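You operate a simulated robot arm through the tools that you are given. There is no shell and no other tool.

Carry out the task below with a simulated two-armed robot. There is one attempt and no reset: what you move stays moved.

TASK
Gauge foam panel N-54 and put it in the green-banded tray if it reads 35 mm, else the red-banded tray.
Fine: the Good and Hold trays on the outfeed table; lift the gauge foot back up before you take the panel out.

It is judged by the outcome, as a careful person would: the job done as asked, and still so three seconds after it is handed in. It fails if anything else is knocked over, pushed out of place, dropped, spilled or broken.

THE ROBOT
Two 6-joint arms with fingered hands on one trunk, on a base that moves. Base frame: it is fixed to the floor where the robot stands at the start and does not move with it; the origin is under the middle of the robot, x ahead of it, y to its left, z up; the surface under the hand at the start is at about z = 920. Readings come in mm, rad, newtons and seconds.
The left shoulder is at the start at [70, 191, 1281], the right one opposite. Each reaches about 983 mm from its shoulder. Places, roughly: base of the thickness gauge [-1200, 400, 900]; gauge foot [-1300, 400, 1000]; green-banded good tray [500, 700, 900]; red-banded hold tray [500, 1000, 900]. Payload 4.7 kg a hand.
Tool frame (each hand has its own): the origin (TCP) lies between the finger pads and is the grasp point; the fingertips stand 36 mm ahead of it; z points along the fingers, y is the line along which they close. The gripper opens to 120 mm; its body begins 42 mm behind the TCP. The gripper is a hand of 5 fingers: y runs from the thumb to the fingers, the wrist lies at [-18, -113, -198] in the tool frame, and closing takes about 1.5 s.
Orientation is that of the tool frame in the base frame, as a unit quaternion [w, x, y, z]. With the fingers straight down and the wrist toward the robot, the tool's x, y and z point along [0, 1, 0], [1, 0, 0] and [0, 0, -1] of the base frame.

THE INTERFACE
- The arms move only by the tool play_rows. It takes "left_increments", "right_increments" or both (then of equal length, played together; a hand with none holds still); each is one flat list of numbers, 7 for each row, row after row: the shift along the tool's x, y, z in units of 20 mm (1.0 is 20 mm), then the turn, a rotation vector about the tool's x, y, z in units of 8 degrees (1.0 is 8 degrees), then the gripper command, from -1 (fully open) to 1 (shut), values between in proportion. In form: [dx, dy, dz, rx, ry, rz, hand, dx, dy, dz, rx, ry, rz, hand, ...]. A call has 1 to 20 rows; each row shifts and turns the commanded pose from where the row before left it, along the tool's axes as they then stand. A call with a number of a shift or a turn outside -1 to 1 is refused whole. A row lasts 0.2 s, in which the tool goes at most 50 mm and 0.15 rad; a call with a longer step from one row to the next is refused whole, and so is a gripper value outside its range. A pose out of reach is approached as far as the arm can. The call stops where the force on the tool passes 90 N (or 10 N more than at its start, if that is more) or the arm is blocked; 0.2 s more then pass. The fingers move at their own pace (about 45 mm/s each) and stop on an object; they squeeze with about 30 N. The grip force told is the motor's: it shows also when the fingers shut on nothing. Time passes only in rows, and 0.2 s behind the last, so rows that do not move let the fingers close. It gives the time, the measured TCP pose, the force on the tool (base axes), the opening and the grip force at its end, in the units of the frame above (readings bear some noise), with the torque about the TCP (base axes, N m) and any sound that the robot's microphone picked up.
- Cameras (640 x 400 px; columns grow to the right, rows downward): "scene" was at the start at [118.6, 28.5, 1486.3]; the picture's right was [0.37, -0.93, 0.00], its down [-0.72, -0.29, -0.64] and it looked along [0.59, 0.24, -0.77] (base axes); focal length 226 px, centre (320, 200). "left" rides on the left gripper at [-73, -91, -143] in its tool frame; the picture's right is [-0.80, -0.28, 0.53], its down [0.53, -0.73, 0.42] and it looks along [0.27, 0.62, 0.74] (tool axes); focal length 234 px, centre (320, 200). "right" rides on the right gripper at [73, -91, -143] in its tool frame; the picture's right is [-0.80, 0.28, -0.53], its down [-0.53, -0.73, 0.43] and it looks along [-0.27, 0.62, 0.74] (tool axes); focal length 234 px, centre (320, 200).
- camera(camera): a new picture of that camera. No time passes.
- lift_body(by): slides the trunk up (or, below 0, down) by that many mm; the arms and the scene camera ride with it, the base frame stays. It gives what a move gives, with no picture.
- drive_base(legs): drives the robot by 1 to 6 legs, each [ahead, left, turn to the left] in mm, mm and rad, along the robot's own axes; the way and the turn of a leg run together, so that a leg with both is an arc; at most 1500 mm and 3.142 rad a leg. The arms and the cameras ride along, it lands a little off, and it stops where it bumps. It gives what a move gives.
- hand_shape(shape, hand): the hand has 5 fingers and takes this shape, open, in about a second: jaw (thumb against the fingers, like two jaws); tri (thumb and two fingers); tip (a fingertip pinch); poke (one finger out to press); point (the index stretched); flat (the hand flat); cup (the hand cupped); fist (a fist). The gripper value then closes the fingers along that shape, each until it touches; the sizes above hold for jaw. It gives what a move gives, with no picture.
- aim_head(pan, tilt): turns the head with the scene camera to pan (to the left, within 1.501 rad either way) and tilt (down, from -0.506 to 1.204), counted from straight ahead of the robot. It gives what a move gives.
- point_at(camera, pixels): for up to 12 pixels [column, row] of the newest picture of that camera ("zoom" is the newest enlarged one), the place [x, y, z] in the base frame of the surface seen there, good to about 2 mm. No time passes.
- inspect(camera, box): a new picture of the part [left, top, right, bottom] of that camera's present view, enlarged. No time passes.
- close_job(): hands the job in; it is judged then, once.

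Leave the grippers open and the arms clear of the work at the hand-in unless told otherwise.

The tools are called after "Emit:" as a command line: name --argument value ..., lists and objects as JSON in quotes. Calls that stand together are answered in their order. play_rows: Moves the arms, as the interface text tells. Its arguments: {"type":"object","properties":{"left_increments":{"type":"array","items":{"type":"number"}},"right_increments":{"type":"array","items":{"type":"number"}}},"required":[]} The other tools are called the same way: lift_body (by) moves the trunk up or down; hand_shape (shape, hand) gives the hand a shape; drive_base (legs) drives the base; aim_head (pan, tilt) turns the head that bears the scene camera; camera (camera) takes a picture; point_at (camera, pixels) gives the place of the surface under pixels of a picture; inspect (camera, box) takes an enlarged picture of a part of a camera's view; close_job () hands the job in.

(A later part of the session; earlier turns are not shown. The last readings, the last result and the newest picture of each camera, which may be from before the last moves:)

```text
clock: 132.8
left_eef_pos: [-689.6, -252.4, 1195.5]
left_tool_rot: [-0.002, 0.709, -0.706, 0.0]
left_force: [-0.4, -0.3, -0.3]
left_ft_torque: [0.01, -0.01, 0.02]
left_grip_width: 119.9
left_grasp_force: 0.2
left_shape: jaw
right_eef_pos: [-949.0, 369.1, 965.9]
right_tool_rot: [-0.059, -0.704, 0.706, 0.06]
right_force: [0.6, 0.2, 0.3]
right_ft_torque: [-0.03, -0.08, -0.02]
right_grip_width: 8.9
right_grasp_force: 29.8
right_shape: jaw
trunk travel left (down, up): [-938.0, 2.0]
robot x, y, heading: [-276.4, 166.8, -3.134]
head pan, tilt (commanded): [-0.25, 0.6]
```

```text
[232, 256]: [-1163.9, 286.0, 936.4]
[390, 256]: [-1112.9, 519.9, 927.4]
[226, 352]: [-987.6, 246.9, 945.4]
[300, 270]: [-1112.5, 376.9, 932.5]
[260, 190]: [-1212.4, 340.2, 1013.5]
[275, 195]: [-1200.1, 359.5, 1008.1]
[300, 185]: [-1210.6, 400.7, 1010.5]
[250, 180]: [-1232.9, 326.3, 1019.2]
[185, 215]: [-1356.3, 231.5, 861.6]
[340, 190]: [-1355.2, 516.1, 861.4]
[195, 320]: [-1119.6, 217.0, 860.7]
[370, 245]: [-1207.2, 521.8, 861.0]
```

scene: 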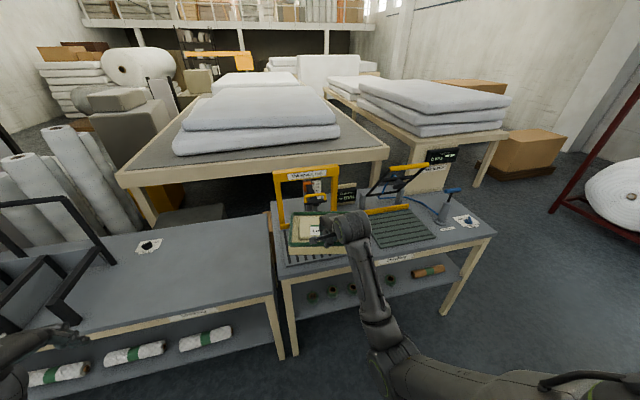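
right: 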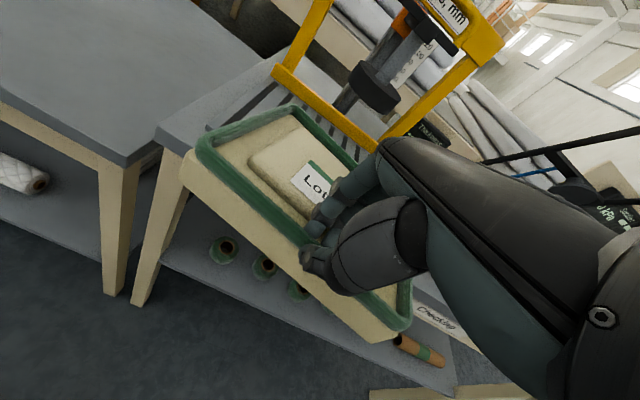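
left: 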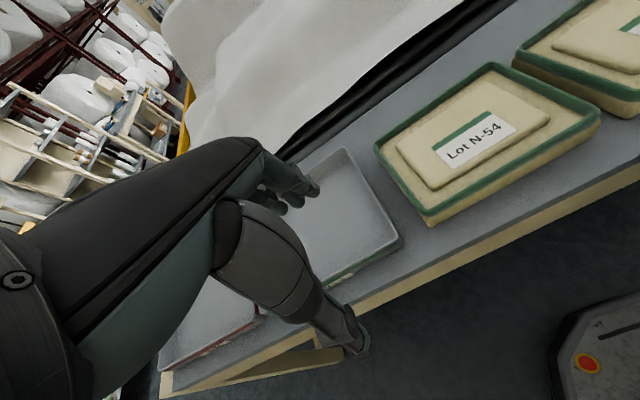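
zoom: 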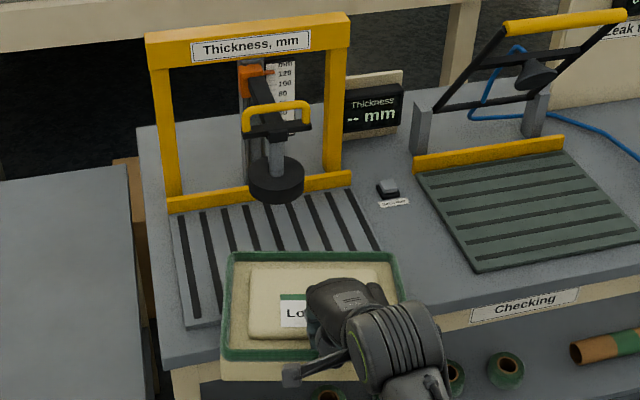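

The panel has turned about 12° in the grip (far-left corner (-1164,286), far-right (-1113,520)). I yaw the hand about 12° to square it and re-measure.

Emit:
play_rows --right_increments '[0, 0, 0, 0, 0, -0.5, 1, 0, 0, 0, 0, 0, -0.5, 1, 0, 0, 0, 0, 0, -0.5, 1, 0, 0, 0, 0, 0, 0, 1]'

Emit:
inspect --camera "scene" --box '[250, 160, 410, 290]'

Emit:
point_at --camera "zoom" --pixels '[[232, 256], [390, 256], [226, 352], [222, 258], [385, 258], [228, 345], [240, 258], [300, 262], [370, 262]]'

```text
clock: 133.8
left_eef_pos: [-689.1, -252.5, 1194.1]
left_tool_rot: [-0.002, 0.708, -0.706, 0.001]
left_force: [0.3, -0.4, -0.4]
left_ft_torque: [0.01, 0.03, 0.01]
left_grip_width: 119.9
left_grasp_force: 0.0
left_shape: jaw
right_eef_pos: [-951.3, 367.9, 966.4]
right_tool_rot: [0.053, 0.774, -0.628, -0.065]
right_force: [-0.1, 0.4, 0.1]
right_ft_torque: [0.02, -0.1, 0.01]
right_grip_width: 8.8
right_grasp_force: 29.9
right_shape: jaw
trunk travel left (down, up): [-938.0, 2.0]
robot x, y, heading: [-280.0, 167.3, -3.132]
head pan, tilt (commanded): [-0.25, 0.6]
```

```text
3.08 times, centred on (330, 225) of scene
```

zoom: 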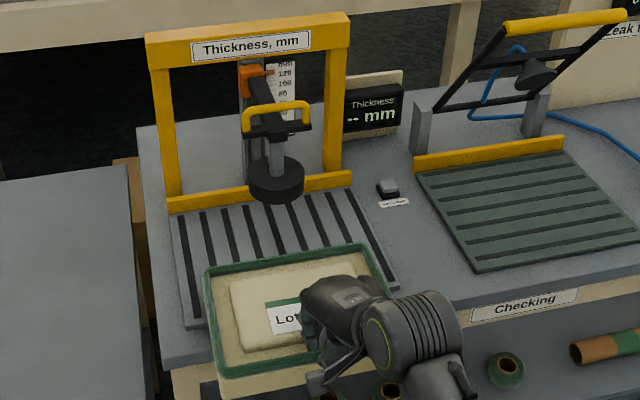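

```text
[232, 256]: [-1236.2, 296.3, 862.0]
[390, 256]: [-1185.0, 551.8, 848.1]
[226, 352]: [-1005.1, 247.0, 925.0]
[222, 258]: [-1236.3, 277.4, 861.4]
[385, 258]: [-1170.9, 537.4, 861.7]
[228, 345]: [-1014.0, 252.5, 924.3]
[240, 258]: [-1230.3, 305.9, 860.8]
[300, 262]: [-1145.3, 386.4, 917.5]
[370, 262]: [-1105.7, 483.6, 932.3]
```

I read the new corner positions: far-left (208,269), far-right (360,249), near-left (222,372).

Emit:
point_at --camera "zoom" --pixels '[[209, 271], [358, 250], [222, 370], [250, 263], [320, 254], [213, 310], [380, 275], [300, 310], [250, 300], [285, 185], [385, 290]]'

```text
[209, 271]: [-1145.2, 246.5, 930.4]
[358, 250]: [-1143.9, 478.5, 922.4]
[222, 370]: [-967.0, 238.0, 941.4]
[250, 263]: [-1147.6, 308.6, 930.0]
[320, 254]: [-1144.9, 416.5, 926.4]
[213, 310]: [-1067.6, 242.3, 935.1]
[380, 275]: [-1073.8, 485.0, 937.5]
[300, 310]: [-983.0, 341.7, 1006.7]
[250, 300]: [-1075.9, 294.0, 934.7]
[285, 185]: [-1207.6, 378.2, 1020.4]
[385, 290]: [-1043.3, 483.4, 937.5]
```

Now it is square (far edge x≈-1145, y 243–484), slightly nose-down. I check how far the hand itself protrudes ahead over the panel, for foot clearance.

Emit:
point_at --camera "zoom" --pixels '[[325, 282], [345, 280], [365, 284], [310, 295], [305, 330], [380, 292], [335, 290], [355, 295], [318, 345]]'

```text
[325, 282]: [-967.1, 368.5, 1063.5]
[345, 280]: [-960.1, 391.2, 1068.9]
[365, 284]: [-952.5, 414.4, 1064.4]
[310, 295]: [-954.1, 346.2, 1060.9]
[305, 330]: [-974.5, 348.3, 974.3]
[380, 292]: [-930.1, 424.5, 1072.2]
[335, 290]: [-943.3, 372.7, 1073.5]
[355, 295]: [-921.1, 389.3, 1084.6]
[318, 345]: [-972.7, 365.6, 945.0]
```

The hand protrudes only ~35 mm ahead of the TCP, so there is room before the foot. I pitch up 4° to level, then drive the base 110 mm ahead.

Emit:
play_rows --right_increments '[0, 0, 0, -0.3, 0, 0, 1, 0, 0, 0, -0.3, 0, 0, 1]'

Emit:
drive_base --legs '[[110, 0, 0]]'

Emit:
inspect --camera "scene" --box '[250, 170, 410, 300]'

Emit:
camera --camera "right"

```text
clock: 134.4
left_eef_pos: [-687.9, -251.9, 1195.4]
left_tool_rot: [-0.002, 0.709, -0.705, 0.001]
left_force: [0.6, 0.0, -0.4]
left_ft_torque: [0.0, -0.02, 0.02]
left_grip_width: 119.7
left_grasp_force: 0.1
left_shape: jaw
right_eef_pos: [-950.2, 367.8, 967.0]
right_tool_rot: [0.086, 0.771, -0.624, -0.092]
right_force: [0.1, 0.1, -1.2]
right_ft_torque: [0.02, -0.08, -0.04]
right_grip_width: 8.8
right_grasp_force: 30.2
right_shape: jaw
trunk travel left (down, up): [-938.0, 2.0]
robot x, y, heading: [-280.0, 173.1, -3.132]
head pan, tilt (commanded): [-0.25, 0.6]
```

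```text
clock: 135.6
left_eef_pos: [-798.1, -252.5, 1195.0]
left_tool_rot: [-0.001, 0.708, -0.706, 0.0]
left_force: [0.2, 0.5, 0.7]
left_ft_torque: [0.02, 0.04, 0.0]
left_grip_width: 120.0
left_grasp_force: 0.2
left_shape: jaw
right_eef_pos: [-1061.2, 366.9, 969.0]
right_tool_rot: [0.085, 0.771, -0.625, -0.092]
right_force: [0.8, -0.6, -0.5]
right_ft_torque: [0.02, -0.12, 0.03]
right_grip_width: 9.0
right_grasp_force: 29.7
right_shape: jaw
trunk travel left (down, up): [-938.0, 2.0]
robot x, y, heading: [-391.7, 166.7, -3.129]
head pan, tilt (commanded): [-0.25, 0.6]
```

```text
3.08 times, centred on (330, 235) of scene
```

zoom: 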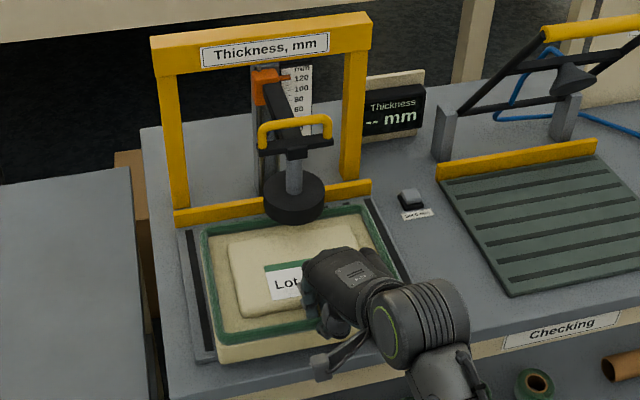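

```text
taken
```

right: 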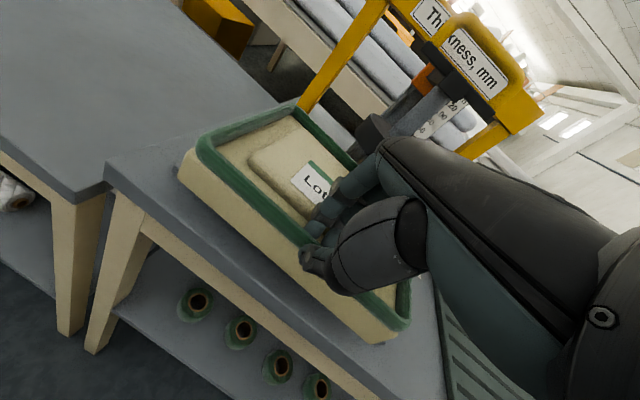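

I measure panel corners and heights again in this zoom.

Emit:
point_at --camera "zoom" --pixels '[[205, 240], [360, 210], [220, 335], [240, 230], [330, 212], [207, 290], [395, 255], [270, 240], [292, 215], [265, 205], [320, 190], [310, 270]]'

```text
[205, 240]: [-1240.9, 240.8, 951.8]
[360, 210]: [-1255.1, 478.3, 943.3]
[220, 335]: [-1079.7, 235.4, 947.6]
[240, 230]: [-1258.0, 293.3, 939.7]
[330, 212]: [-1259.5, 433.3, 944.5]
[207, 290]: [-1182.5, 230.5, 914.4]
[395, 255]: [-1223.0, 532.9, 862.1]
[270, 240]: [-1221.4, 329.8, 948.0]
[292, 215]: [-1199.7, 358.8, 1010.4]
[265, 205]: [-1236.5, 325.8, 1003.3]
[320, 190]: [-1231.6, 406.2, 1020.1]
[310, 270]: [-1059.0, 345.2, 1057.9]
```

Panel is level, far edge x≈-1258, bottom ≈32 mm above the plate and top ≈40 mm under the foot. I slide it 68 mm deeper with the arm.

Emit:
play_rows --right_increments '[-0.245, 0.79, 0.21, 0, 0, 0, 1, -0.245, 0.79, 0.21, 0, 0, 0, 1, -0.245, 0.79, 0.21, 0, 0, 0, 1, -0.245, 0.79, 0.21, 0, 0, 0, 1]'

Emit:
inspect --camera "scene" --box '[250, 170, 410, 300]'

Emit:
point_at --camera "zoom" --pixels '[[205, 215], [240, 205], [350, 190], [220, 310], [330, 215], [335, 240], [312, 255], [292, 215], [300, 280], [265, 250]]'

```text
clock: 136.6
left_eef_pos: [-801.5, -252.9, 1194.9]
left_tool_rot: [-0.002, 0.708, -0.706, 0.0]
left_force: [-0.2, -0.7, 0.5]
left_ft_torque: [-0.02, -0.04, 0.02]
left_grip_width: 120.1
left_grasp_force: 0.0
left_shape: jaw
right_eef_pos: [-1133.6, 372.0, 966.9]
right_tool_rot: [0.084, 0.771, -0.625, -0.091]
right_force: [0.3, 0.6, -0.9]
right_ft_torque: [0.0, -0.13, -0.02]
right_grip_width: 9.0
right_grasp_force: 30.1
right_shape: jaw
trunk travel left (down, up): [-938.0, 2.0]
robot x, y, heading: [-392.3, 167.5, -3.137]
head pan, tilt (commanded): [-0.25, 0.6]
```

```text
3.08 times, centred on (330, 235) of scene
```

zoom: 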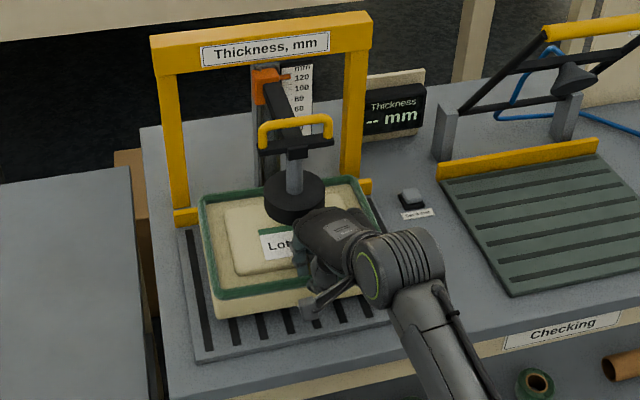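

```text
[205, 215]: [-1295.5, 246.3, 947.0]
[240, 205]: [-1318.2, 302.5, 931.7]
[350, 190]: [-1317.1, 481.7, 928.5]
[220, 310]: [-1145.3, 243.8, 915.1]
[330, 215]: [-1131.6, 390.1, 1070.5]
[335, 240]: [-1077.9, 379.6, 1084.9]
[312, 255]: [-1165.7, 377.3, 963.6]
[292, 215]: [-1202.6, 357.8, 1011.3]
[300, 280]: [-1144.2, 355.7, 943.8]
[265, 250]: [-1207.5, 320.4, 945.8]
```

The panel centre is under the foot (far edge ≈-1325, near ≈-1136). I lower it 26 mm.

Emit:
play_rows --right_increments '[0.015, -0.107, 0.42, 0, 0, 0, 1, 0.015, -0.107, 0.42, 0, 0, 0, 1, 0.015, -0.107, 0.42, 0, 0, 0, 1, 0, 0, 0, 0, 0, 0, 1]'

Emit:
camera --camera "right"

Emit:
inspect --camera "scene" --box '[250, 170, 410, 300]'

Emit:
point_at --camera "zoom" --pixels '[[203, 225], [240, 213], [355, 190], [220, 300], [215, 320], [230, 310], [265, 260], [250, 250], [370, 205]]'

```text
clock: 137.6
left_eef_pos: [-799.9, -252.5, 1193.9]
left_tool_rot: [-0.003, 0.708, -0.706, 0.001]
left_force: [-0.1, -0.2, 0.0]
left_ft_torque: [0.03, -0.01, 0.0]
left_grip_width: 119.9
left_grasp_force: 0.1
left_shape: jaw
right_eef_pos: [-1132.4, 374.9, 940.7]
right_tool_rot: [0.086, 0.77, -0.625, -0.091]
right_force: [0.6, -0.6, -1.2]
right_ft_torque: [0.01, -0.06, 0.02]
right_grip_width: 9.1
right_grasp_force: 29.6
right_shape: jaw
trunk travel left (down, up): [-938.0, 2.0]
robot x, y, heading: [-392.9, 168.1, -3.129]
head pan, tilt (commanded): [-0.25, 0.6]
```

```text
taken
```

right: 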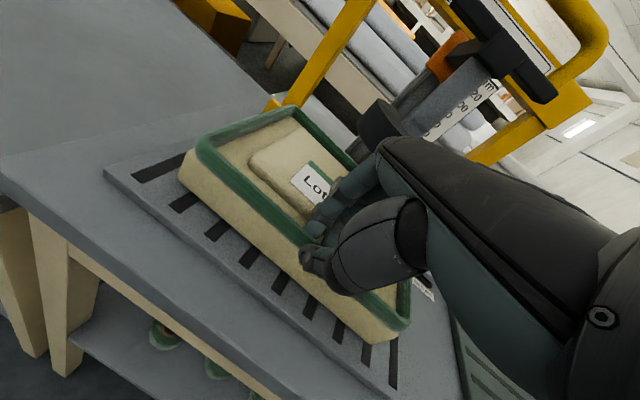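

```text
3.08 times, centred on (330, 235) of scene
```

zoom: 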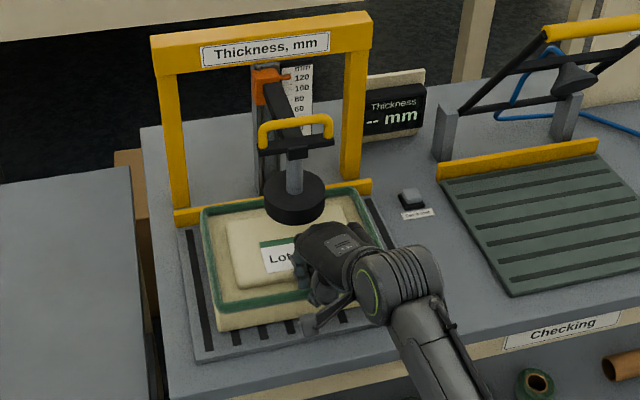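

```text
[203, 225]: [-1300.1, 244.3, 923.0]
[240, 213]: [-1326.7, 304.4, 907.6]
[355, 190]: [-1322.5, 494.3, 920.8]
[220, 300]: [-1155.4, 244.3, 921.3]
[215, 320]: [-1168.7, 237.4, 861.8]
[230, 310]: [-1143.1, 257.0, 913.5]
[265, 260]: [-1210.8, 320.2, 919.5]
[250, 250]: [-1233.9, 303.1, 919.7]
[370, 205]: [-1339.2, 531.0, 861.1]
```

Bottom is ≈5 mm above the plate. I lower in 2 mm rows until it rests.

Emit:
play_rows --right_increments '[0.0036, -0.0246, 0.097, 0, 0, 0, 1, 0.0036, -0.0246, 0.097, 0, 0, 0, 1, 0.0036, -0.0246, 0.097, 0, 0, 0, 1, 0, 0, 0, 0, 0, 0, 1]'

Emit:
inspect --camera "right" --box '[100, 90, 420, 380]'

```text
clock: 138.6
left_eef_pos: [-799.5, -252.2, 1195.2]
left_tool_rot: [-0.001, 0.709, -0.705, 0.0]
left_force: [0.0, -0.3, 0.6]
left_ft_torque: [0.01, 0.02, 0.04]
left_grip_width: 120.1
left_grasp_force: 0.1
left_shape: jaw
right_eef_pos: [-1131.4, 373.0, 937.9]
right_tool_rot: [0.086, 0.771, -0.624, -0.094]
right_force: [-1.7, 5.1, 19.8]
right_ft_torque: [0.22, 0.27, -0.03]
right_grip_width: 10.0
right_grasp_force: 29.8
right_shape: jaw
trunk travel left (down, up): [-938.0, 2.0]
robot x, y, heading: [-387.0, 167.5, -3.133]
head pan, tilt (commanded): [-0.25, 0.6]
```

```text
1.38 times, centred on (260, 235) of right
```

zoom: 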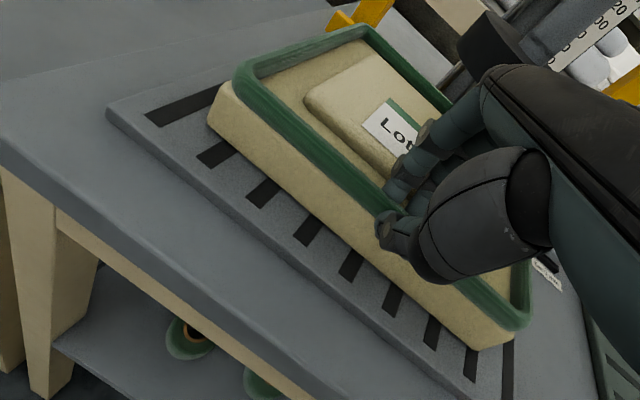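

It rests on the plate (20 N up). I ease up 1 mm, open the pinch to ~26 mm only (so the fingers stay in the ledge gap), then withdraw along the fingers.

Emit:
play_rows --right_increments '[-0.002, 0.012, -0.05, 0, 0, 0, 0.9, 0, 0, 0, 0, 0, 0, 0.75, 0, 0, 0, 0, 0, 0, 0.6, 0, 0, 0, 0, 0, 0, 0.58, 0, 0, 0, 0, 0, 0, 0.58, 0, 0, 0, 0, 0, 0, 0.58]'

Emit:
inspect --camera "right" --box '[200, 110, 420, 330]'

```text
clock: 140.0
left_eef_pos: [-800.9, -253.8, 1193.8]
left_tool_rot: [-0.002, 0.708, -0.706, 0.001]
left_force: [0.1, -0.5, -0.8]
left_ft_torque: [0.02, 0.02, 0.01]
left_grip_width: 119.9
left_grasp_force: 0.0
left_shape: jaw
right_eef_pos: [-1131.6, 373.4, 934.2]
right_tool_rot: [0.083, 0.771, -0.625, -0.09]
right_force: [-0.8, -0.4, 0.1]
right_ft_torque: [0.0, 0.01, 0.0]
right_grip_width: 25.2
right_grasp_force: 0.0
right_shape: jaw
trunk travel left (down, up): [-938.0, 2.0]
robot x, y, heading: [-393.7, 166.5, -3.137]
head pan, tilt (commanded): [-0.25, 0.6]
```

```text
1.82 times, centred on (310, 220) of right
```

zoom: 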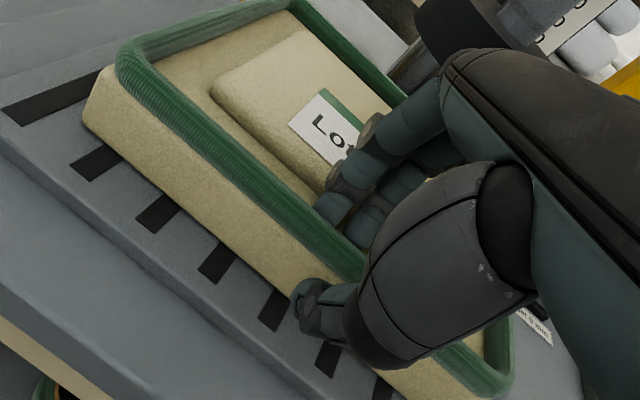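

Released cleanly. I withdraw along the fingers, 40 mm first slowly then more, holding the narrow opening.

Emit:
play_rows --right_increments '[0, 0, -0.3, 0, 0, 0, 0.58, 0, 0, -0.3, 0, 0, 0, 0.58, 0, 0, -0.4, 0, 0, 0, 0.58, 0, 0, -0.5, 0, 0, 0, 0.58, 0, 0, -0.5, 0, 0, 0, 0.58]'

Emit:
camera --camera "right"

Emit:
inspect --camera "scene" --box '[250, 170, 410, 300]'

```text
clock: 141.2
left_eef_pos: [-800.3, -252.3, 1194.0]
left_tool_rot: [-0.002, 0.708, -0.706, 0.001]
left_force: [0.2, -1.3, 0.6]
left_ft_torque: [-0.03, -0.01, -0.01]
left_grip_width: 119.7
left_grasp_force: 0.0
left_shape: jaw
right_eef_pos: [-1121.5, 373.4, 974.4]
right_tool_rot: [0.085, 0.771, -0.625, -0.091]
right_force: [0.3, 0.1, 1.0]
right_ft_torque: [-0.03, 0.0, 0.0]
right_grip_width: 24.7
right_grasp_force: 0.2
right_shape: jaw
trunk travel left (down, up): [-938.0, 2.0]
robot x, y, heading: [-391.3, 166.6, -3.134]
head pan, tilt (commanded): [-0.25, 0.6]
```

```text
taken
```

right: 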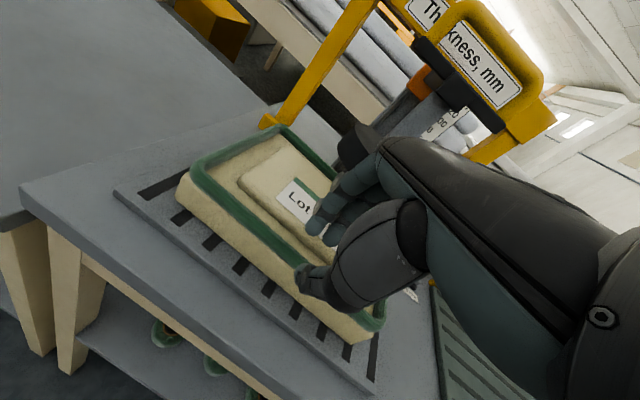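

```text
3.08 times, centred on (330, 235) of scene
```

zoom: 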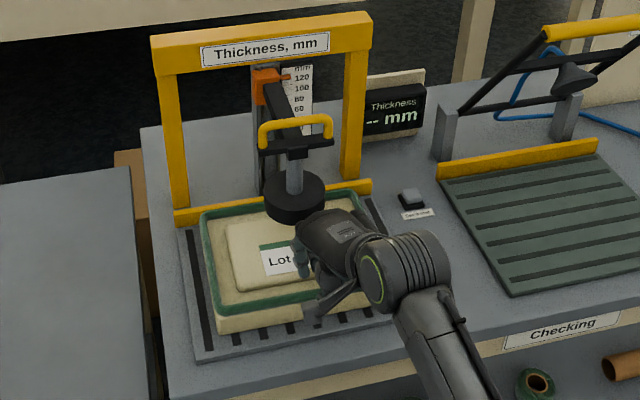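

Hand is clear of the panel and the foot. I retreat 100 mm toward the robot, straighten the hand, and rise about 220 mm, opening the hand.

Emit:
play_rows --right_increments '[0.2, -0.948, -0.248, 0, 0, 0, 0.3, 0.2, -0.948, -0.248, 0, 0, 0, 0, 0.2, -0.948, -0.248, 0, 0, 0, -0.5, 0.2, -0.948, -0.248, 0, 0, 0, -1, 0.2, -0.948, -0.248, 0, 0, 0, -1, 0, 0, 0, 0.447, 0.015, 0.372, -1, 0, 0, 0, 0.447, 0.015, 0.372, -1, 0, 0, 0, 0.447, 0.015, 0.372, -1, 0, 0, 0, 0.447, 0.015, 0.372, -1, 0, 0, -1, 0, 0, 0, -1, 0, 0, -1, 0, 0, 0, -1, 0, 0, -1, 0, 0, 0, -1, 0, 0, -1, 0, 0, 0, -1, 0, 0, -1, 0, 0, 0, -1, 0, 0, -1, 0, 0, 0, -1, 0, 0, -1, 0, 0, 0, -1, 0, 0, -1, 0, 0, 0, -1, 0, 0, -1, 0, 0, 0, -1, 0, 0, -1, 0, 0, 0, -1, 0, 0, -1, 0, 0, 0, -1]'

Emit:
camera --camera "scene"

```text
clock: 145.4
left_eef_pos: [-801.7, -252.4, 1195.4]
left_tool_rot: [-0.001, 0.708, -0.706, 0.001]
left_force: [0.6, 0.9, -0.5]
left_ft_torque: [-0.04, 0.01, -0.01]
left_grip_width: 120.0
left_grasp_force: 0.1
left_shape: jaw
right_eef_pos: [-1021.7, 377.2, 1195.4]
right_tool_rot: [0.0, -0.707, 0.707, 0.0]
right_force: [0.0, 0.4, 0.2]
right_ft_torque: [0.01, 0.01, -0.02]
right_grip_width: 119.7
right_grasp_force: 0.0
right_shape: jaw
trunk travel left (down, up): [-938.0, 2.0]
robot x, y, heading: [-388.5, 172.2, -3.135]
head pan, tilt (commanded): [-0.25, 0.6]
```

```text
taken
```

scene: 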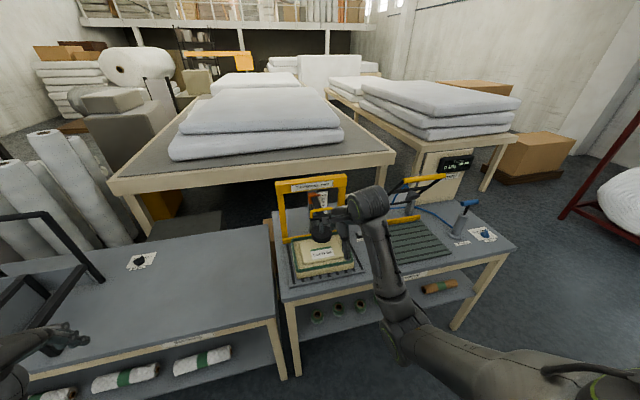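

The panel lies on the plate under the foot. I zoom in to check its seating and label.

Emit:
inspect --camera "scene" --box '[265, 170, 393, 290]'

Emit:
point_at --camera "zoom" --pixels '[[125, 240], [165, 335], [290, 310], [280, 230], [170, 325], [200, 250], [215, 270], [190, 215], [150, 250], [140, 330], [300, 320], [120, 250]]'

```text
3.33 times, centred on (329, 230) of scene
```

zoom: 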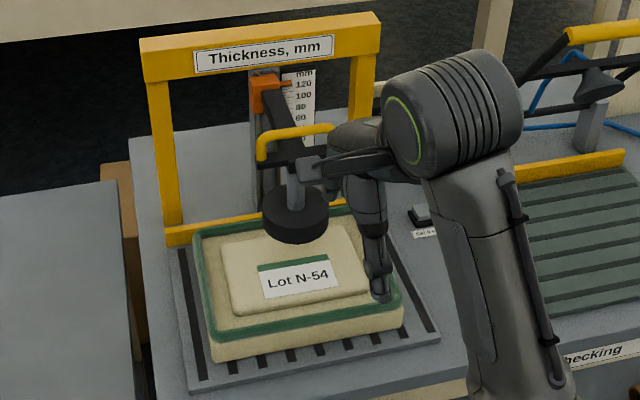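

```text
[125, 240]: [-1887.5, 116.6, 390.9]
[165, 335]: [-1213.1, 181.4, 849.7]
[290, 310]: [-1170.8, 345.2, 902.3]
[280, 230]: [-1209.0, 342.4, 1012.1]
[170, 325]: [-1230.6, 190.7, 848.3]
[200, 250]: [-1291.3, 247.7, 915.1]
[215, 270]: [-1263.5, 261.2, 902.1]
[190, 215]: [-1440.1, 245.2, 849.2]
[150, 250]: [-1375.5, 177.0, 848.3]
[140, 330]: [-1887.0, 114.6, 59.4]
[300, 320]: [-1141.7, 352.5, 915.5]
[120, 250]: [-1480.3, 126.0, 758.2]
```

Panel sits flat (ledge 902, rim 915.5 on the plate at 861), label N-54, centred under the foot. I drive 150 mm ahead so the hand comes near the handle (tips at 1159, above the bar at 1148).

Emit:
drive_base --legs '[[150, 0, 0]]'

Emit:
camera --camera "right"

```text
clock: 146.8
left_eef_pos: [-951.7, -256.2, 1195.7]
left_tool_rot: [-0.001, 0.709, -0.705, 0.0]
left_force: [-0.4, -0.1, 0.0]
left_ft_torque: [0.02, 0.06, 0.0]
left_grip_width: 120.0
left_grasp_force: 0.1
left_shape: jaw
right_eef_pos: [-1174.6, 373.0, 1196.8]
right_tool_rot: [0.001, 0.708, -0.706, -0.001]
right_force: [0.4, -0.7, 0.3]
right_ft_torque: [-0.01, 0.04, 0.02]
right_grip_width: 120.0
right_grasp_force: 0.1
right_shape: jaw
trunk travel left (down, up): [-938.0, 2.0]
robot x, y, heading: [-548.4, 166.6, -3.127]
head pan, tilt (commanded): [-0.25, 0.6]
```

```text
taken
```

right: 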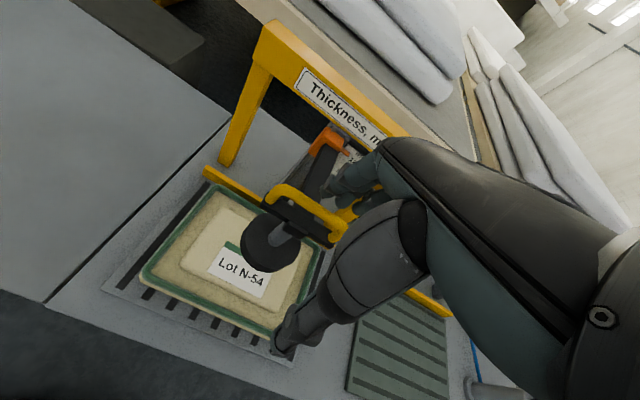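

I move forward 57 mm over the bar, then down 40 mm and close, as before.

Emit:
play_rows --right_increments '[0.1, 0.95, 0, 0, 0, 0, -1, 0.1, 0.95, 0, 0, 0, 0, -1, 0.1, 0.95, 0, 0, 0, 0, -1, 0, 0, 0, 0, 0, 0, -1]'

Emit:
camera --camera "right"

```text
clock: 147.8
left_eef_pos: [-953.9, -255.0, 1194.5]
left_tool_rot: [-0.001, 0.71, -0.704, 0.0]
left_force: [-0.3, -0.1, 0.2]
left_ft_torque: [0.01, 0.03, -0.01]
left_grip_width: 119.9
left_grasp_force: 0.0
left_shape: jaw
right_eef_pos: [-1233.8, 366.4, 1194.1]
right_tool_rot: [0.0, 0.708, -0.706, -0.001]
right_force: [-0.6, 0.3, 0.1]
right_ft_torque: [0.01, 0.03, -0.02]
right_grip_width: 119.9
right_grasp_force: 0.0
right_shape: jaw
trunk travel left (down, up): [-938.0, 2.0]
robot x, y, heading: [-542.7, 166.1, -3.132]
head pan, tilt (commanded): [-0.25, 0.6]
```

```text
taken
```

right: 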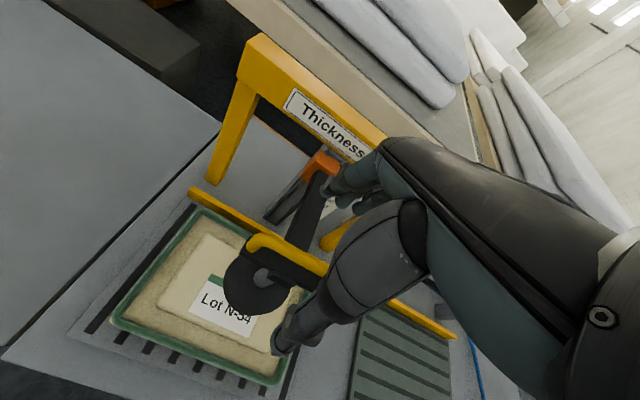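

Emit:
play_rows --right_increments '[0, 0, 0.9, 0, 0, 0, -1, 0, 0, 0.9, 0, 0, 0, -1, 0, 0, 0, 0, 0, 0, 0.2, 0, 0, 0, 0, 0, 0, 0.6, 0, 0, 0, 0, 0, 0, 1, 0, 0, 0, 0, 0, 0, 1, 0, 0, 0, 0, 0, 0, 1, 0, 0, 0, 0, 0, 0, 1, 0, 0, 0, 0, 0, 0, 1, 0, 0, 0, 0, 0, 0, 1, 0, 0, 0, 0, 0, 0, 1]'

Emit:
inspect --camera "right" --box '[200, 130, 420, 370]'

```text
clock: 150.2
left_eef_pos: [-955.1, -255.2, 1195.4]
left_tool_rot: [-0.001, 0.71, -0.704, 0.0]
left_force: [0.5, -0.2, -0.1]
left_ft_torque: [0.01, 0.01, 0.0]
left_grip_width: 119.7
left_grasp_force: 0.1
left_shape: jaw
right_eef_pos: [-1233.8, 367.5, 1154.6]
right_tool_rot: [0.0, 0.709, -0.706, 0.001]
right_force: [1.4, -1.0, -8.2]
right_ft_torque: [0.1, -0.01, 0.2]
right_grip_width: 0.0
right_grasp_force: 29.7
right_shape: jaw
trunk travel left (down, up): [-938.0, 2.0]
robot x, y, heading: [-547.9, 168.4, -3.131]
head pan, tilt (commanded): [-0.25, 0.6]
```

```text
1.67 times, centred on (310, 250) of right
```

zoom: 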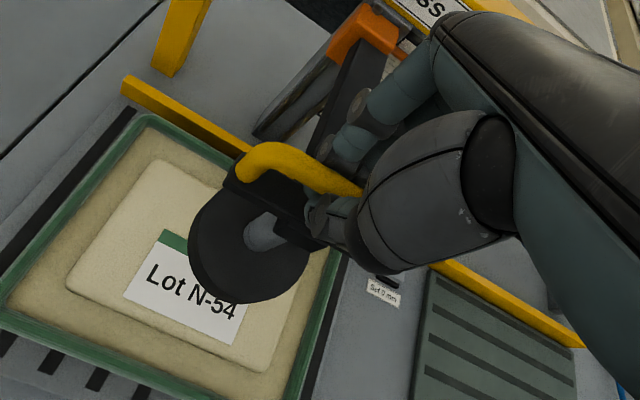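

Handle gripped. I lower the foot 60 mm, then I'll go gently; contact is expected after about 74 mm.

Emit:
play_rows --right_increments '[0, 0, 0.5, 0, 0, 0, 1, 0, 0, 0.5, 0, 0, 0, 1, 0, 0, 0.5, 0, 0, 0, 1, 0, 0, 0.5, 0, 0, 0, 1, 0, 0, 0.5, 0, 0, 0, 1, 0, 0, 0.5, 0, 0, 0, 1]'

Emit:
inspect --camera "right" --box '[140, 130, 420, 370]'

Emit:
inspect --camera "scene" --box '[290, 190, 400, 270]'

```text
clock: 151.6
left_eef_pos: [-953.1, -256.3, 1196.7]
left_tool_rot: [-0.002, 0.71, -0.705, 0.0]
left_force: [-0.5, 0.6, 0.6]
left_ft_torque: [-0.01, -0.04, 0.0]
left_grip_width: 120.0
left_grasp_force: 0.1
left_shape: jaw
right_eef_pos: [-1234.1, 367.6, 1099.2]
right_tool_rot: [0.001, 0.708, -0.706, 0.0]
right_force: [9.7, -1.7, -3.1]
right_ft_torque: [0.05, -0.12, 0.16]
right_grip_width: 0.0
right_grasp_force: 29.8
right_shape: jaw
trunk travel left (down, up): [-938.0, 2.0]
robot x, y, heading: [-544.2, 164.8, -3.136]
head pan, tilt (commanded): [-0.25, 0.6]
```

```text
1.67 times, centred on (280, 250) of right
```

zoom: 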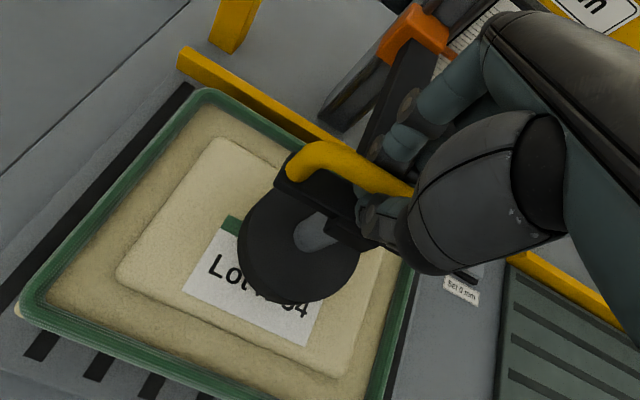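

```text
5.00 times, centred on (345, 230) of scene
```

zoom: 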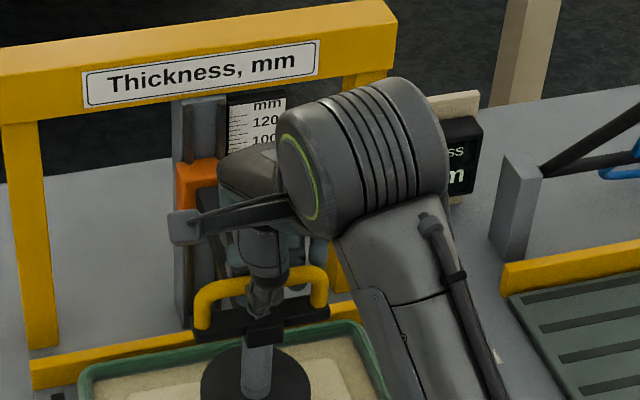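

Foot is centred on the plateau. I continue in 2.5 mm rows.

Emit:
play_rows --right_increments '[0, 0, 0.125, 0, 0, 0, 1, 0, 0, 0.125, 0, 0, 0, 1, 0, 0, 0.125, 0, 0, 0, 1, 0, 0, 0.125, 0, 0, 0, 1, 0, 0, 0.125, 0, 0, 0, 1]'

```text
clock: 152.8
left_eef_pos: [-953.6, -255.8, 1195.2]
left_tool_rot: [-0.002, 0.709, -0.705, 0.0]
left_force: [0.9, 0.6, -0.1]
left_ft_torque: [0.01, 0.04, 0.02]
left_grip_width: 120.0
left_grasp_force: 0.1
left_shape: jaw
right_eef_pos: [-1233.4, 367.1, 1087.2]
right_tool_rot: [0.0, 0.709, -0.705, 0.0]
right_force: [7.2, -2.2, -4.3]
right_ft_torque: [0.03, -0.07, 0.22]
right_grip_width: 0.0
right_grasp_force: 30.1
right_shape: jaw
trunk travel left (down, up): [-938.0, 2.0]
robot x, y, heading: [-545.4, 164.9, -3.131]
head pan, tilt (commanded): [-0.25, 0.6]
```

Emit:
play_rows --right_increments '[0, 0, 0.125, 0, 0, 0, 1, 0, 0, 0.125, 0, 0, 0, 1, 0, 0, 0.125, 0, 0, 0, 1]'

Emit:
camera --camera "right"

```text
clock: 153.6
left_eef_pos: [-953.1, -256.3, 1195.4]
left_tool_rot: [-0.002, 0.709, -0.705, 0.001]
left_force: [0.2, 0.5, -0.7]
left_ft_torque: [0.01, -0.02, -0.02]
left_grip_width: 119.9
left_grasp_force: 0.1
left_shape: jaw
right_eef_pos: [-1234.0, 365.8, 1078.1]
right_tool_rot: [0.001, 0.709, -0.706, 0.0]
right_force: [5.4, -0.6, -2.8]
right_ft_torque: [0.07, -0.03, 0.15]
right_grip_width: 0.1
right_grasp_force: 30.5
right_shape: jaw
trunk travel left (down, up): [-938.0, 2.0]
robot x, y, heading: [-546.4, 166.5, -3.132]
head pan, tilt (commanded): [-0.25, 0.6]
```

```text
taken
```

right: 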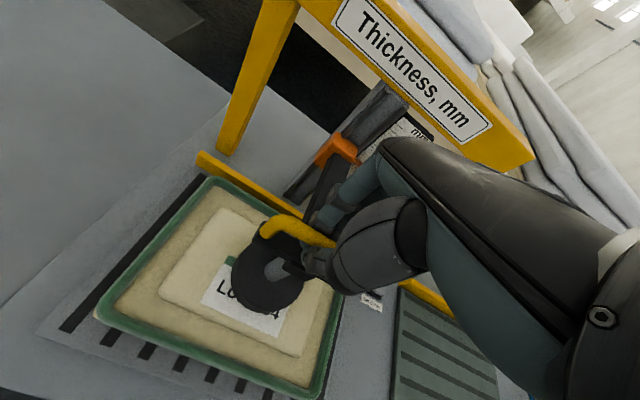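

I measure the foot disc height against the plateau here.

Emit:
point_at --camera "right" --pixels '[[248, 272], [256, 295], [240, 285], [215, 250], [200, 285], [285, 225], [295, 230], [215, 230]]'

```text
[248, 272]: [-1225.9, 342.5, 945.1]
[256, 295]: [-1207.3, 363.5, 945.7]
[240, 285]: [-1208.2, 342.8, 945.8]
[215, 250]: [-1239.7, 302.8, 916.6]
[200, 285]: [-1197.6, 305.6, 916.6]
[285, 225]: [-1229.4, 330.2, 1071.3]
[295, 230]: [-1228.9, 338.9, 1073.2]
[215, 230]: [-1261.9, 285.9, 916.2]
```

Foot bottom ≈916, right at the plateau surface. I press on very gently until it seats.

Emit:
play_rows --right_increments '[0, 0, 0.1, 0, 0, 0, 1, 0, 0, 0.1, 0, 0, 0, 1]'

Emit:
inspect --camera "scene" --box '[290, 190, 400, 270]'

Emit:
camera --camera "right"

Emit:
point_at --camera "right" --pixels '[[248, 272], [256, 290], [240, 280], [215, 250], [200, 285], [285, 225]]'

```text
clock: 154.2
left_eef_pos: [-952.7, -254.5, 1194.9]
left_tool_rot: [-0.001, 0.709, -0.705, 0.0]
left_force: [0.1, 0.1, 1.0]
left_ft_torque: [0.0, -0.03, 0.01]
left_grip_width: 119.6
left_grasp_force: 0.1
left_shape: jaw
right_eef_pos: [-1233.0, 366.3, 1076.9]
right_tool_rot: [0.003, 0.708, -0.706, -0.003]
right_force: [4.0, 1.5, 8.0]
right_ft_torque: [0.18, -0.04, 0.19]
right_grip_width: 0.0
right_grasp_force: 30.1
right_shape: jaw
trunk travel left (down, up): [-938.0, 2.0]
robot x, y, heading: [-545.6, 164.7, -3.127]
head pan, tilt (commanded): [-0.25, 0.6]
```

```text
5.00 times, centred on (345, 230) of scene
```

zoom: 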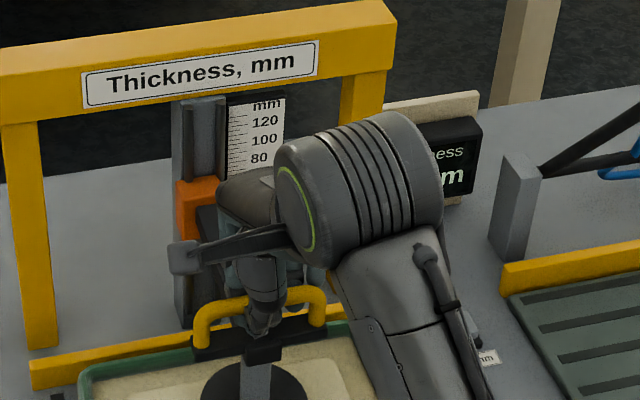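

```text
taken
```

right: 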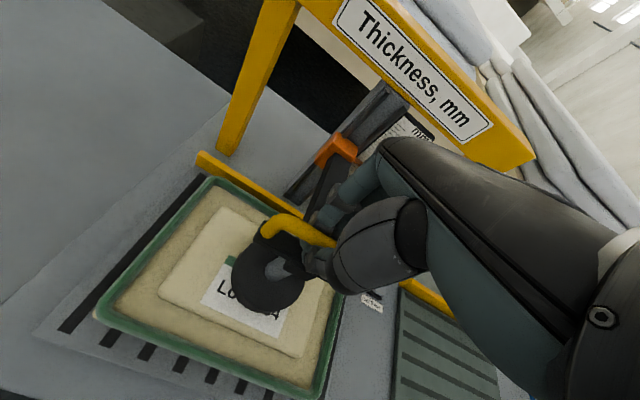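

```text
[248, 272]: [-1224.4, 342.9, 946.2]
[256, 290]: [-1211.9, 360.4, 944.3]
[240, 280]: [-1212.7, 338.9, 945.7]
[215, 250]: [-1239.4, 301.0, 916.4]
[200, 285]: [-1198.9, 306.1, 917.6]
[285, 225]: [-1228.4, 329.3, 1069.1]
```

8 N: the foot touches the plateau. I release the handle so it rests by its own weight, and raise the hand to clear the view.

Emit:
play_rows --right_increments '[0, 0, 0, 0, 0, 0, 0.5, 0, 0, 0, 0, 0, 0, 0, 0, 0, 0, 0, 0, 0, -0.5, 0, 0, 0, 0, 0, 0, -1, 0, 0, 0, 0, 0, 0, -1, 0, 0, 0, 0, 0, 0, -1, 0, 0, 0, 0, 0, 0, -1, 0, 0, 0, 0, 0, 0, -1, 0, 0, -0.5, 0, 0, 0, -1, 0, 0, -0.7, 0, 0, 0, -1, 0, 0, -1, 0, 0, 0, -1, 0, 0, -1, 0, 0, 0, -1, 0, 0, -1, 0, 0, 0, -1, 0, 0, -1, 0, 0, 0, -1]'

Emit:
drive_base --legs '[[-160, 0, 0], [0, -200, 0]]'

Emit:
camera --camera "scene"

```text
clock: 157.2
left_eef_pos: [-953.8, -254.6, 1195.1]
left_tool_rot: [-0.002, 0.709, -0.705, 0.001]
left_force: [0.3, 0.8, -0.1]
left_ft_torque: [0.0, 0.02, -0.03]
left_grip_width: 119.7
left_grasp_force: 0.0
left_shape: jaw
right_eef_pos: [-1233.8, 365.3, 1178.8]
right_tool_rot: [-0.001, 0.708, -0.706, 0.0]
right_force: [-0.6, -0.1, -0.6]
right_ft_torque: [0.02, -0.02, -0.04]
right_grip_width: 119.4
right_grasp_force: 0.0
right_shape: jaw
trunk travel left (down, up): [-938.0, 2.0]
robot x, y, heading: [-547.6, 166.8, -3.133]
head pan, tilt (commanded): [-0.25, 0.6]
```

```text
clock: 159.8
left_eef_pos: [-794.2, -62.8, 1193.6]
left_tool_rot: [-0.003, 0.712, -0.702, -0.001]
left_force: [0.0, -0.7, -0.5]
left_ft_torque: [0.07, 0.01, -0.02]
left_grip_width: 119.9
left_grasp_force: 0.1
left_shape: jaw
right_eef_pos: [-1079.1, 557.8, 1179.5]
right_tool_rot: [-0.002, 0.711, -0.703, -0.001]
right_force: [-0.2, -0.7, 0.3]
right_ft_torque: [0.05, -0.01, 0.0]
right_grip_width: 119.6
right_grasp_force: 0.0
right_shape: jaw
trunk travel left (down, up): [-938.0, 2.0]
robot x, y, heading: [-387.1, 367.1, -3.12]
head pan, tilt (commanded): [-0.25, 0.6]
```

```text
taken
```

scene: 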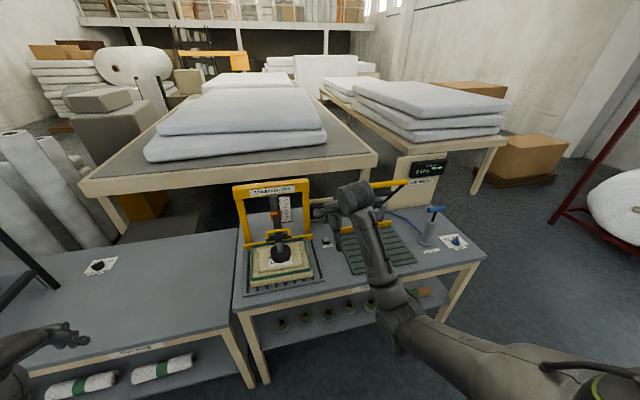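

Emit:
inspect --camera "scene" --box '[225, 170, 345, 290]'

Emit:
inspect --camera "scene" --box '[265, 185, 345, 235]'

Emit:
camera --camera "right"

```text
3.33 times, centred on (285, 230) of scene
```

zoom: 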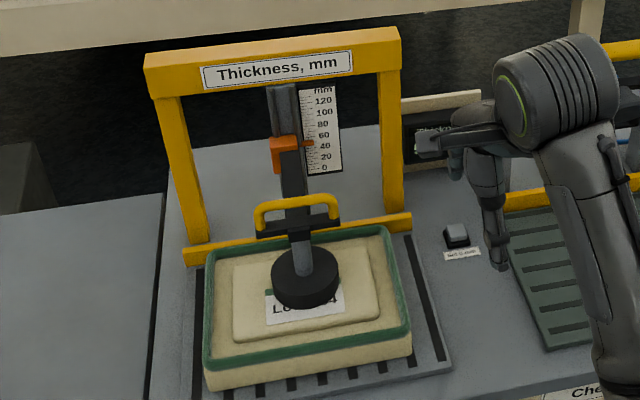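

```text
8.00 times, centred on (305, 210) of scene
```

zoom: 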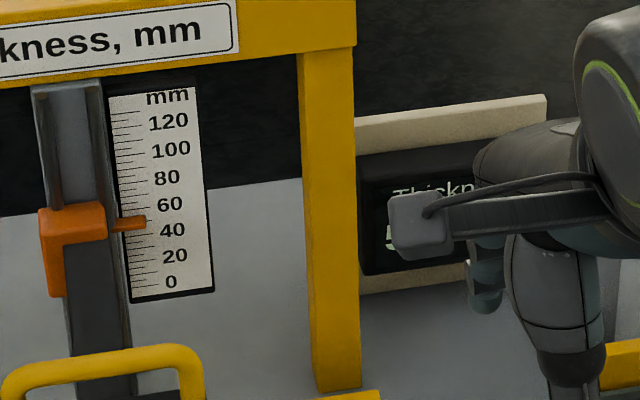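

```text
taken
```

right: 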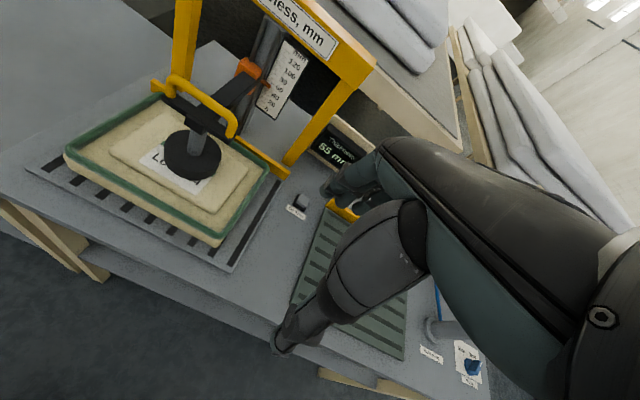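

The right camera sees the display at about (333,150). I zoom in.

Emit:
inspect --camera "right" --box '[300, 120, 380, 170]'

Emit:
inspect --camera "right" --box '[220, 30, 320, 130]'

```text
8.00 times, centred on (340, 145) of right
```

zoom: 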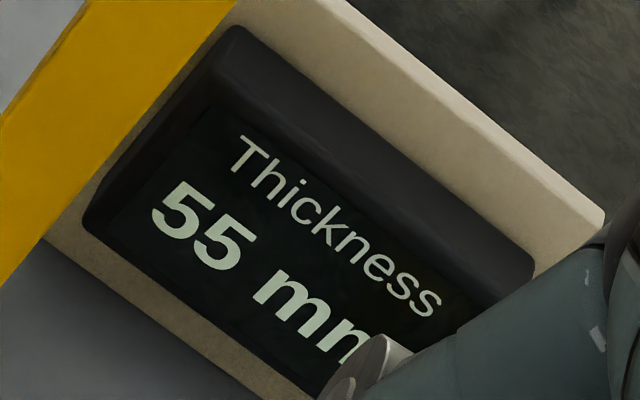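

```text
4.00 times, centred on (270, 80) of right
```

zoom: 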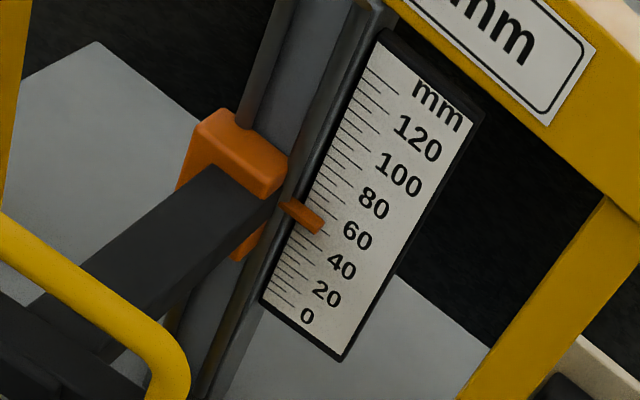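

The gauge reads 55 mm (zero checked at 0 mm), not 35 mm, so N-54 belongs in the red-banded Hold tray. First I go back to the handle to lift the foot: left 200, then ahead 160.

Emit:
drive_base --legs '[[0, 0, -0.02], [0, 200, 0], [160, 0, 0]]'

Emit:
camera --camera "right"

```text
clock: 162.8
left_eef_pos: [-951.7, -257.1, 1195.3]
left_tool_rot: [-0.002, 0.708, -0.706, -0.001]
left_force: [1.2, -0.1, -0.4]
left_ft_torque: [-0.02, 0.01, -0.01]
left_grip_width: 120.2
left_grasp_force: 0.1
left_shape: jaw
right_eef_pos: [-1229.3, 364.4, 1179.8]
right_tool_rot: [-0.001, -0.707, 0.707, 0.0]
right_force: [-0.3, 0.2, 1.3]
right_ft_torque: [0.01, 0.06, -0.01]
right_grip_width: 119.7
right_grasp_force: 0.0
right_shape: jaw
trunk travel left (down, up): [-938.0, 2.0]
robot x, y, heading: [-543.2, 163.1, -3.134]
head pan, tilt (commanded): [-0.25, 0.6]
```

```text
taken
```

right: 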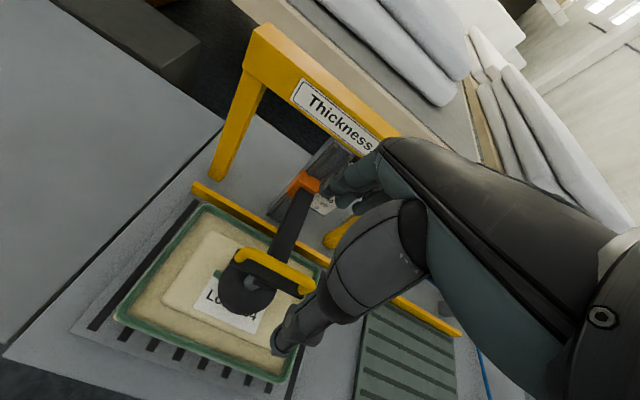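

Hand is over the bar (bar top ≈1074). I descend 96 mm straight and close on it.

Emit:
play_rows --right_increments '[0, 0.04, 0.96, 0, 0, 0, -1, 0, 0.04, 0.96, 0, 0, 0, -1, 0, 0.04, 0.96, 0, 0, 0, -1, -0.05, 0.04, 0.96, 0, 0, 0, -1, -0.05, 0, 0.96, 0, 0, 0, -1, 0, 0, 0, 0, 0, 0, 0.2, 0, 0, 0, 0, 0, 0, 0.6, 0, 0, 0, 0, 0, 0, 1, 0, 0, 0, 0, 0, 0, 1, 0, 0, 0, 0, 0, 0, 1, 0, 0, 0, 0, 0, 0, 1, 0, 0, 0, 0, 0, 0, 1, 0, 0, 0, 0, 0, 0, 1, 0, 0, 0, 0, 0, 0, 1]'

Emit:
inspect --camera "right" --box '[160, 130, 420, 370]'

```text
clock: 165.8
left_eef_pos: [-954.3, -257.3, 1195.2]
left_tool_rot: [-0.003, 0.708, -0.707, 0.0]
left_force: [-0.2, 0.0, -0.6]
left_ft_torque: [0.0, 0.02, 0.0]
left_grip_width: 119.9
left_grasp_force: 0.1
left_shape: jaw
right_eef_pos: [-1235.2, 367.9, 1081.2]
right_tool_rot: [0.0, -0.706, 0.708, 0.0]
right_force: [1.4, 0.0, -4.0]
right_ft_torque: [0.16, -0.01, 0.21]
right_grip_width: 0.5
right_grasp_force: 29.7
right_shape: jaw
trunk travel left (down, up): [-938.0, 2.0]
robot x, y, heading: [-542.9, 161.0, -3.14]
head pan, tilt (commanded): [-0.25, 0.6]
```

```text
1.67 times, centred on (290, 250) of right
```

zoom: 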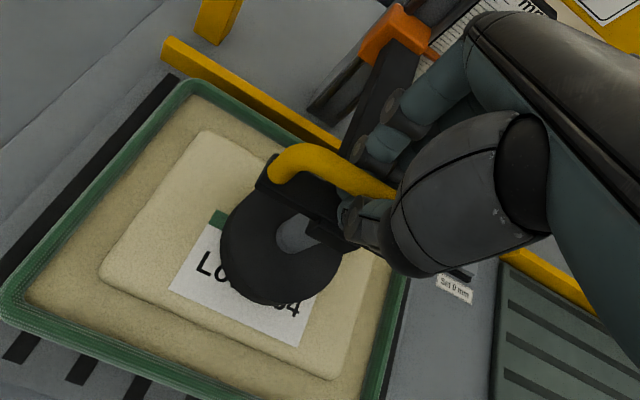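

Gripped under the bar. I lift the foot about 74 mm back to the top, gently at the end.

Emit:
play_rows --right_increments '[0, 0, -0.5, 0, 0, 0, 1, 0, 0, -0.5, 0, 0, 0, 1, 0, 0, -0.5, 0, 0, 0, 1, 0, 0, -0.5, 0, 0, 0, 1, 0, 0, -0.5, 0, 0, 0, 1, 0, 0, -0.5, 0, 0, 0, 1, 0, 0, -0.4, 0, 0, 0, 1, 0, 0, -0.2, 0, 0, 0, 1, 0, 0, -0.1, 0, 0, 0, 1, 0, 0, 0, 0, 0, 0, 1]'

Emit:
camera --camera "right"

Emit:
point_at --camera "right" --pixels '[[285, 222], [300, 228], [252, 290], [245, 280], [230, 300], [200, 290]]'

```text
clock: 168.0
left_eef_pos: [-955.7, -258.1, 1193.9]
left_tool_rot: [-0.003, 0.708, -0.707, 0.001]
left_force: [0.3, 0.1, -0.2]
left_ft_torque: [0.01, 0.02, -0.05]
left_grip_width: 119.7
left_grasp_force: 0.0
left_shape: jaw
right_eef_pos: [-1234.6, 367.5, 1155.0]
right_tool_rot: [-0.001, 0.707, -0.707, 0.002]
right_force: [3.9, -4.6, -15.8]
right_ft_torque: [-0.06, -0.04, 0.2]
right_grip_width: 0.6
right_grasp_force: 29.8
right_shape: jaw
trunk travel left (down, up): [-938.0, 2.0]
robot x, y, heading: [-541.7, 162.4, -3.137]
head pan, tilt (commanded): [-0.25, 0.6]
```

```text
taken
```

right: 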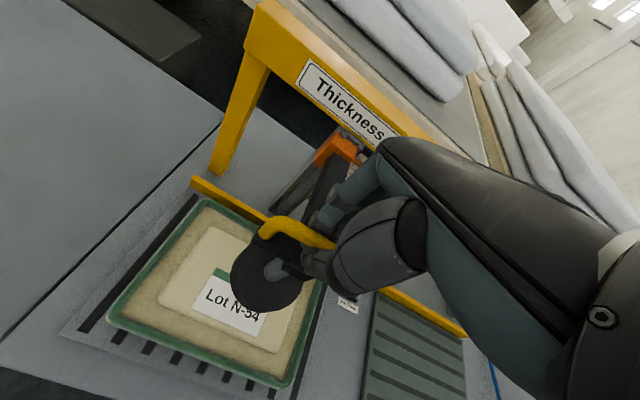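

```text
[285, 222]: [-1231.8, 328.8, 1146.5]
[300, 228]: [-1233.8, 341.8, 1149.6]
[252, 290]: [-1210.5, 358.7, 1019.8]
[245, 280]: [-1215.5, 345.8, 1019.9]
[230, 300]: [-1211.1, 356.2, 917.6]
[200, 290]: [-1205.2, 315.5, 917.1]
```

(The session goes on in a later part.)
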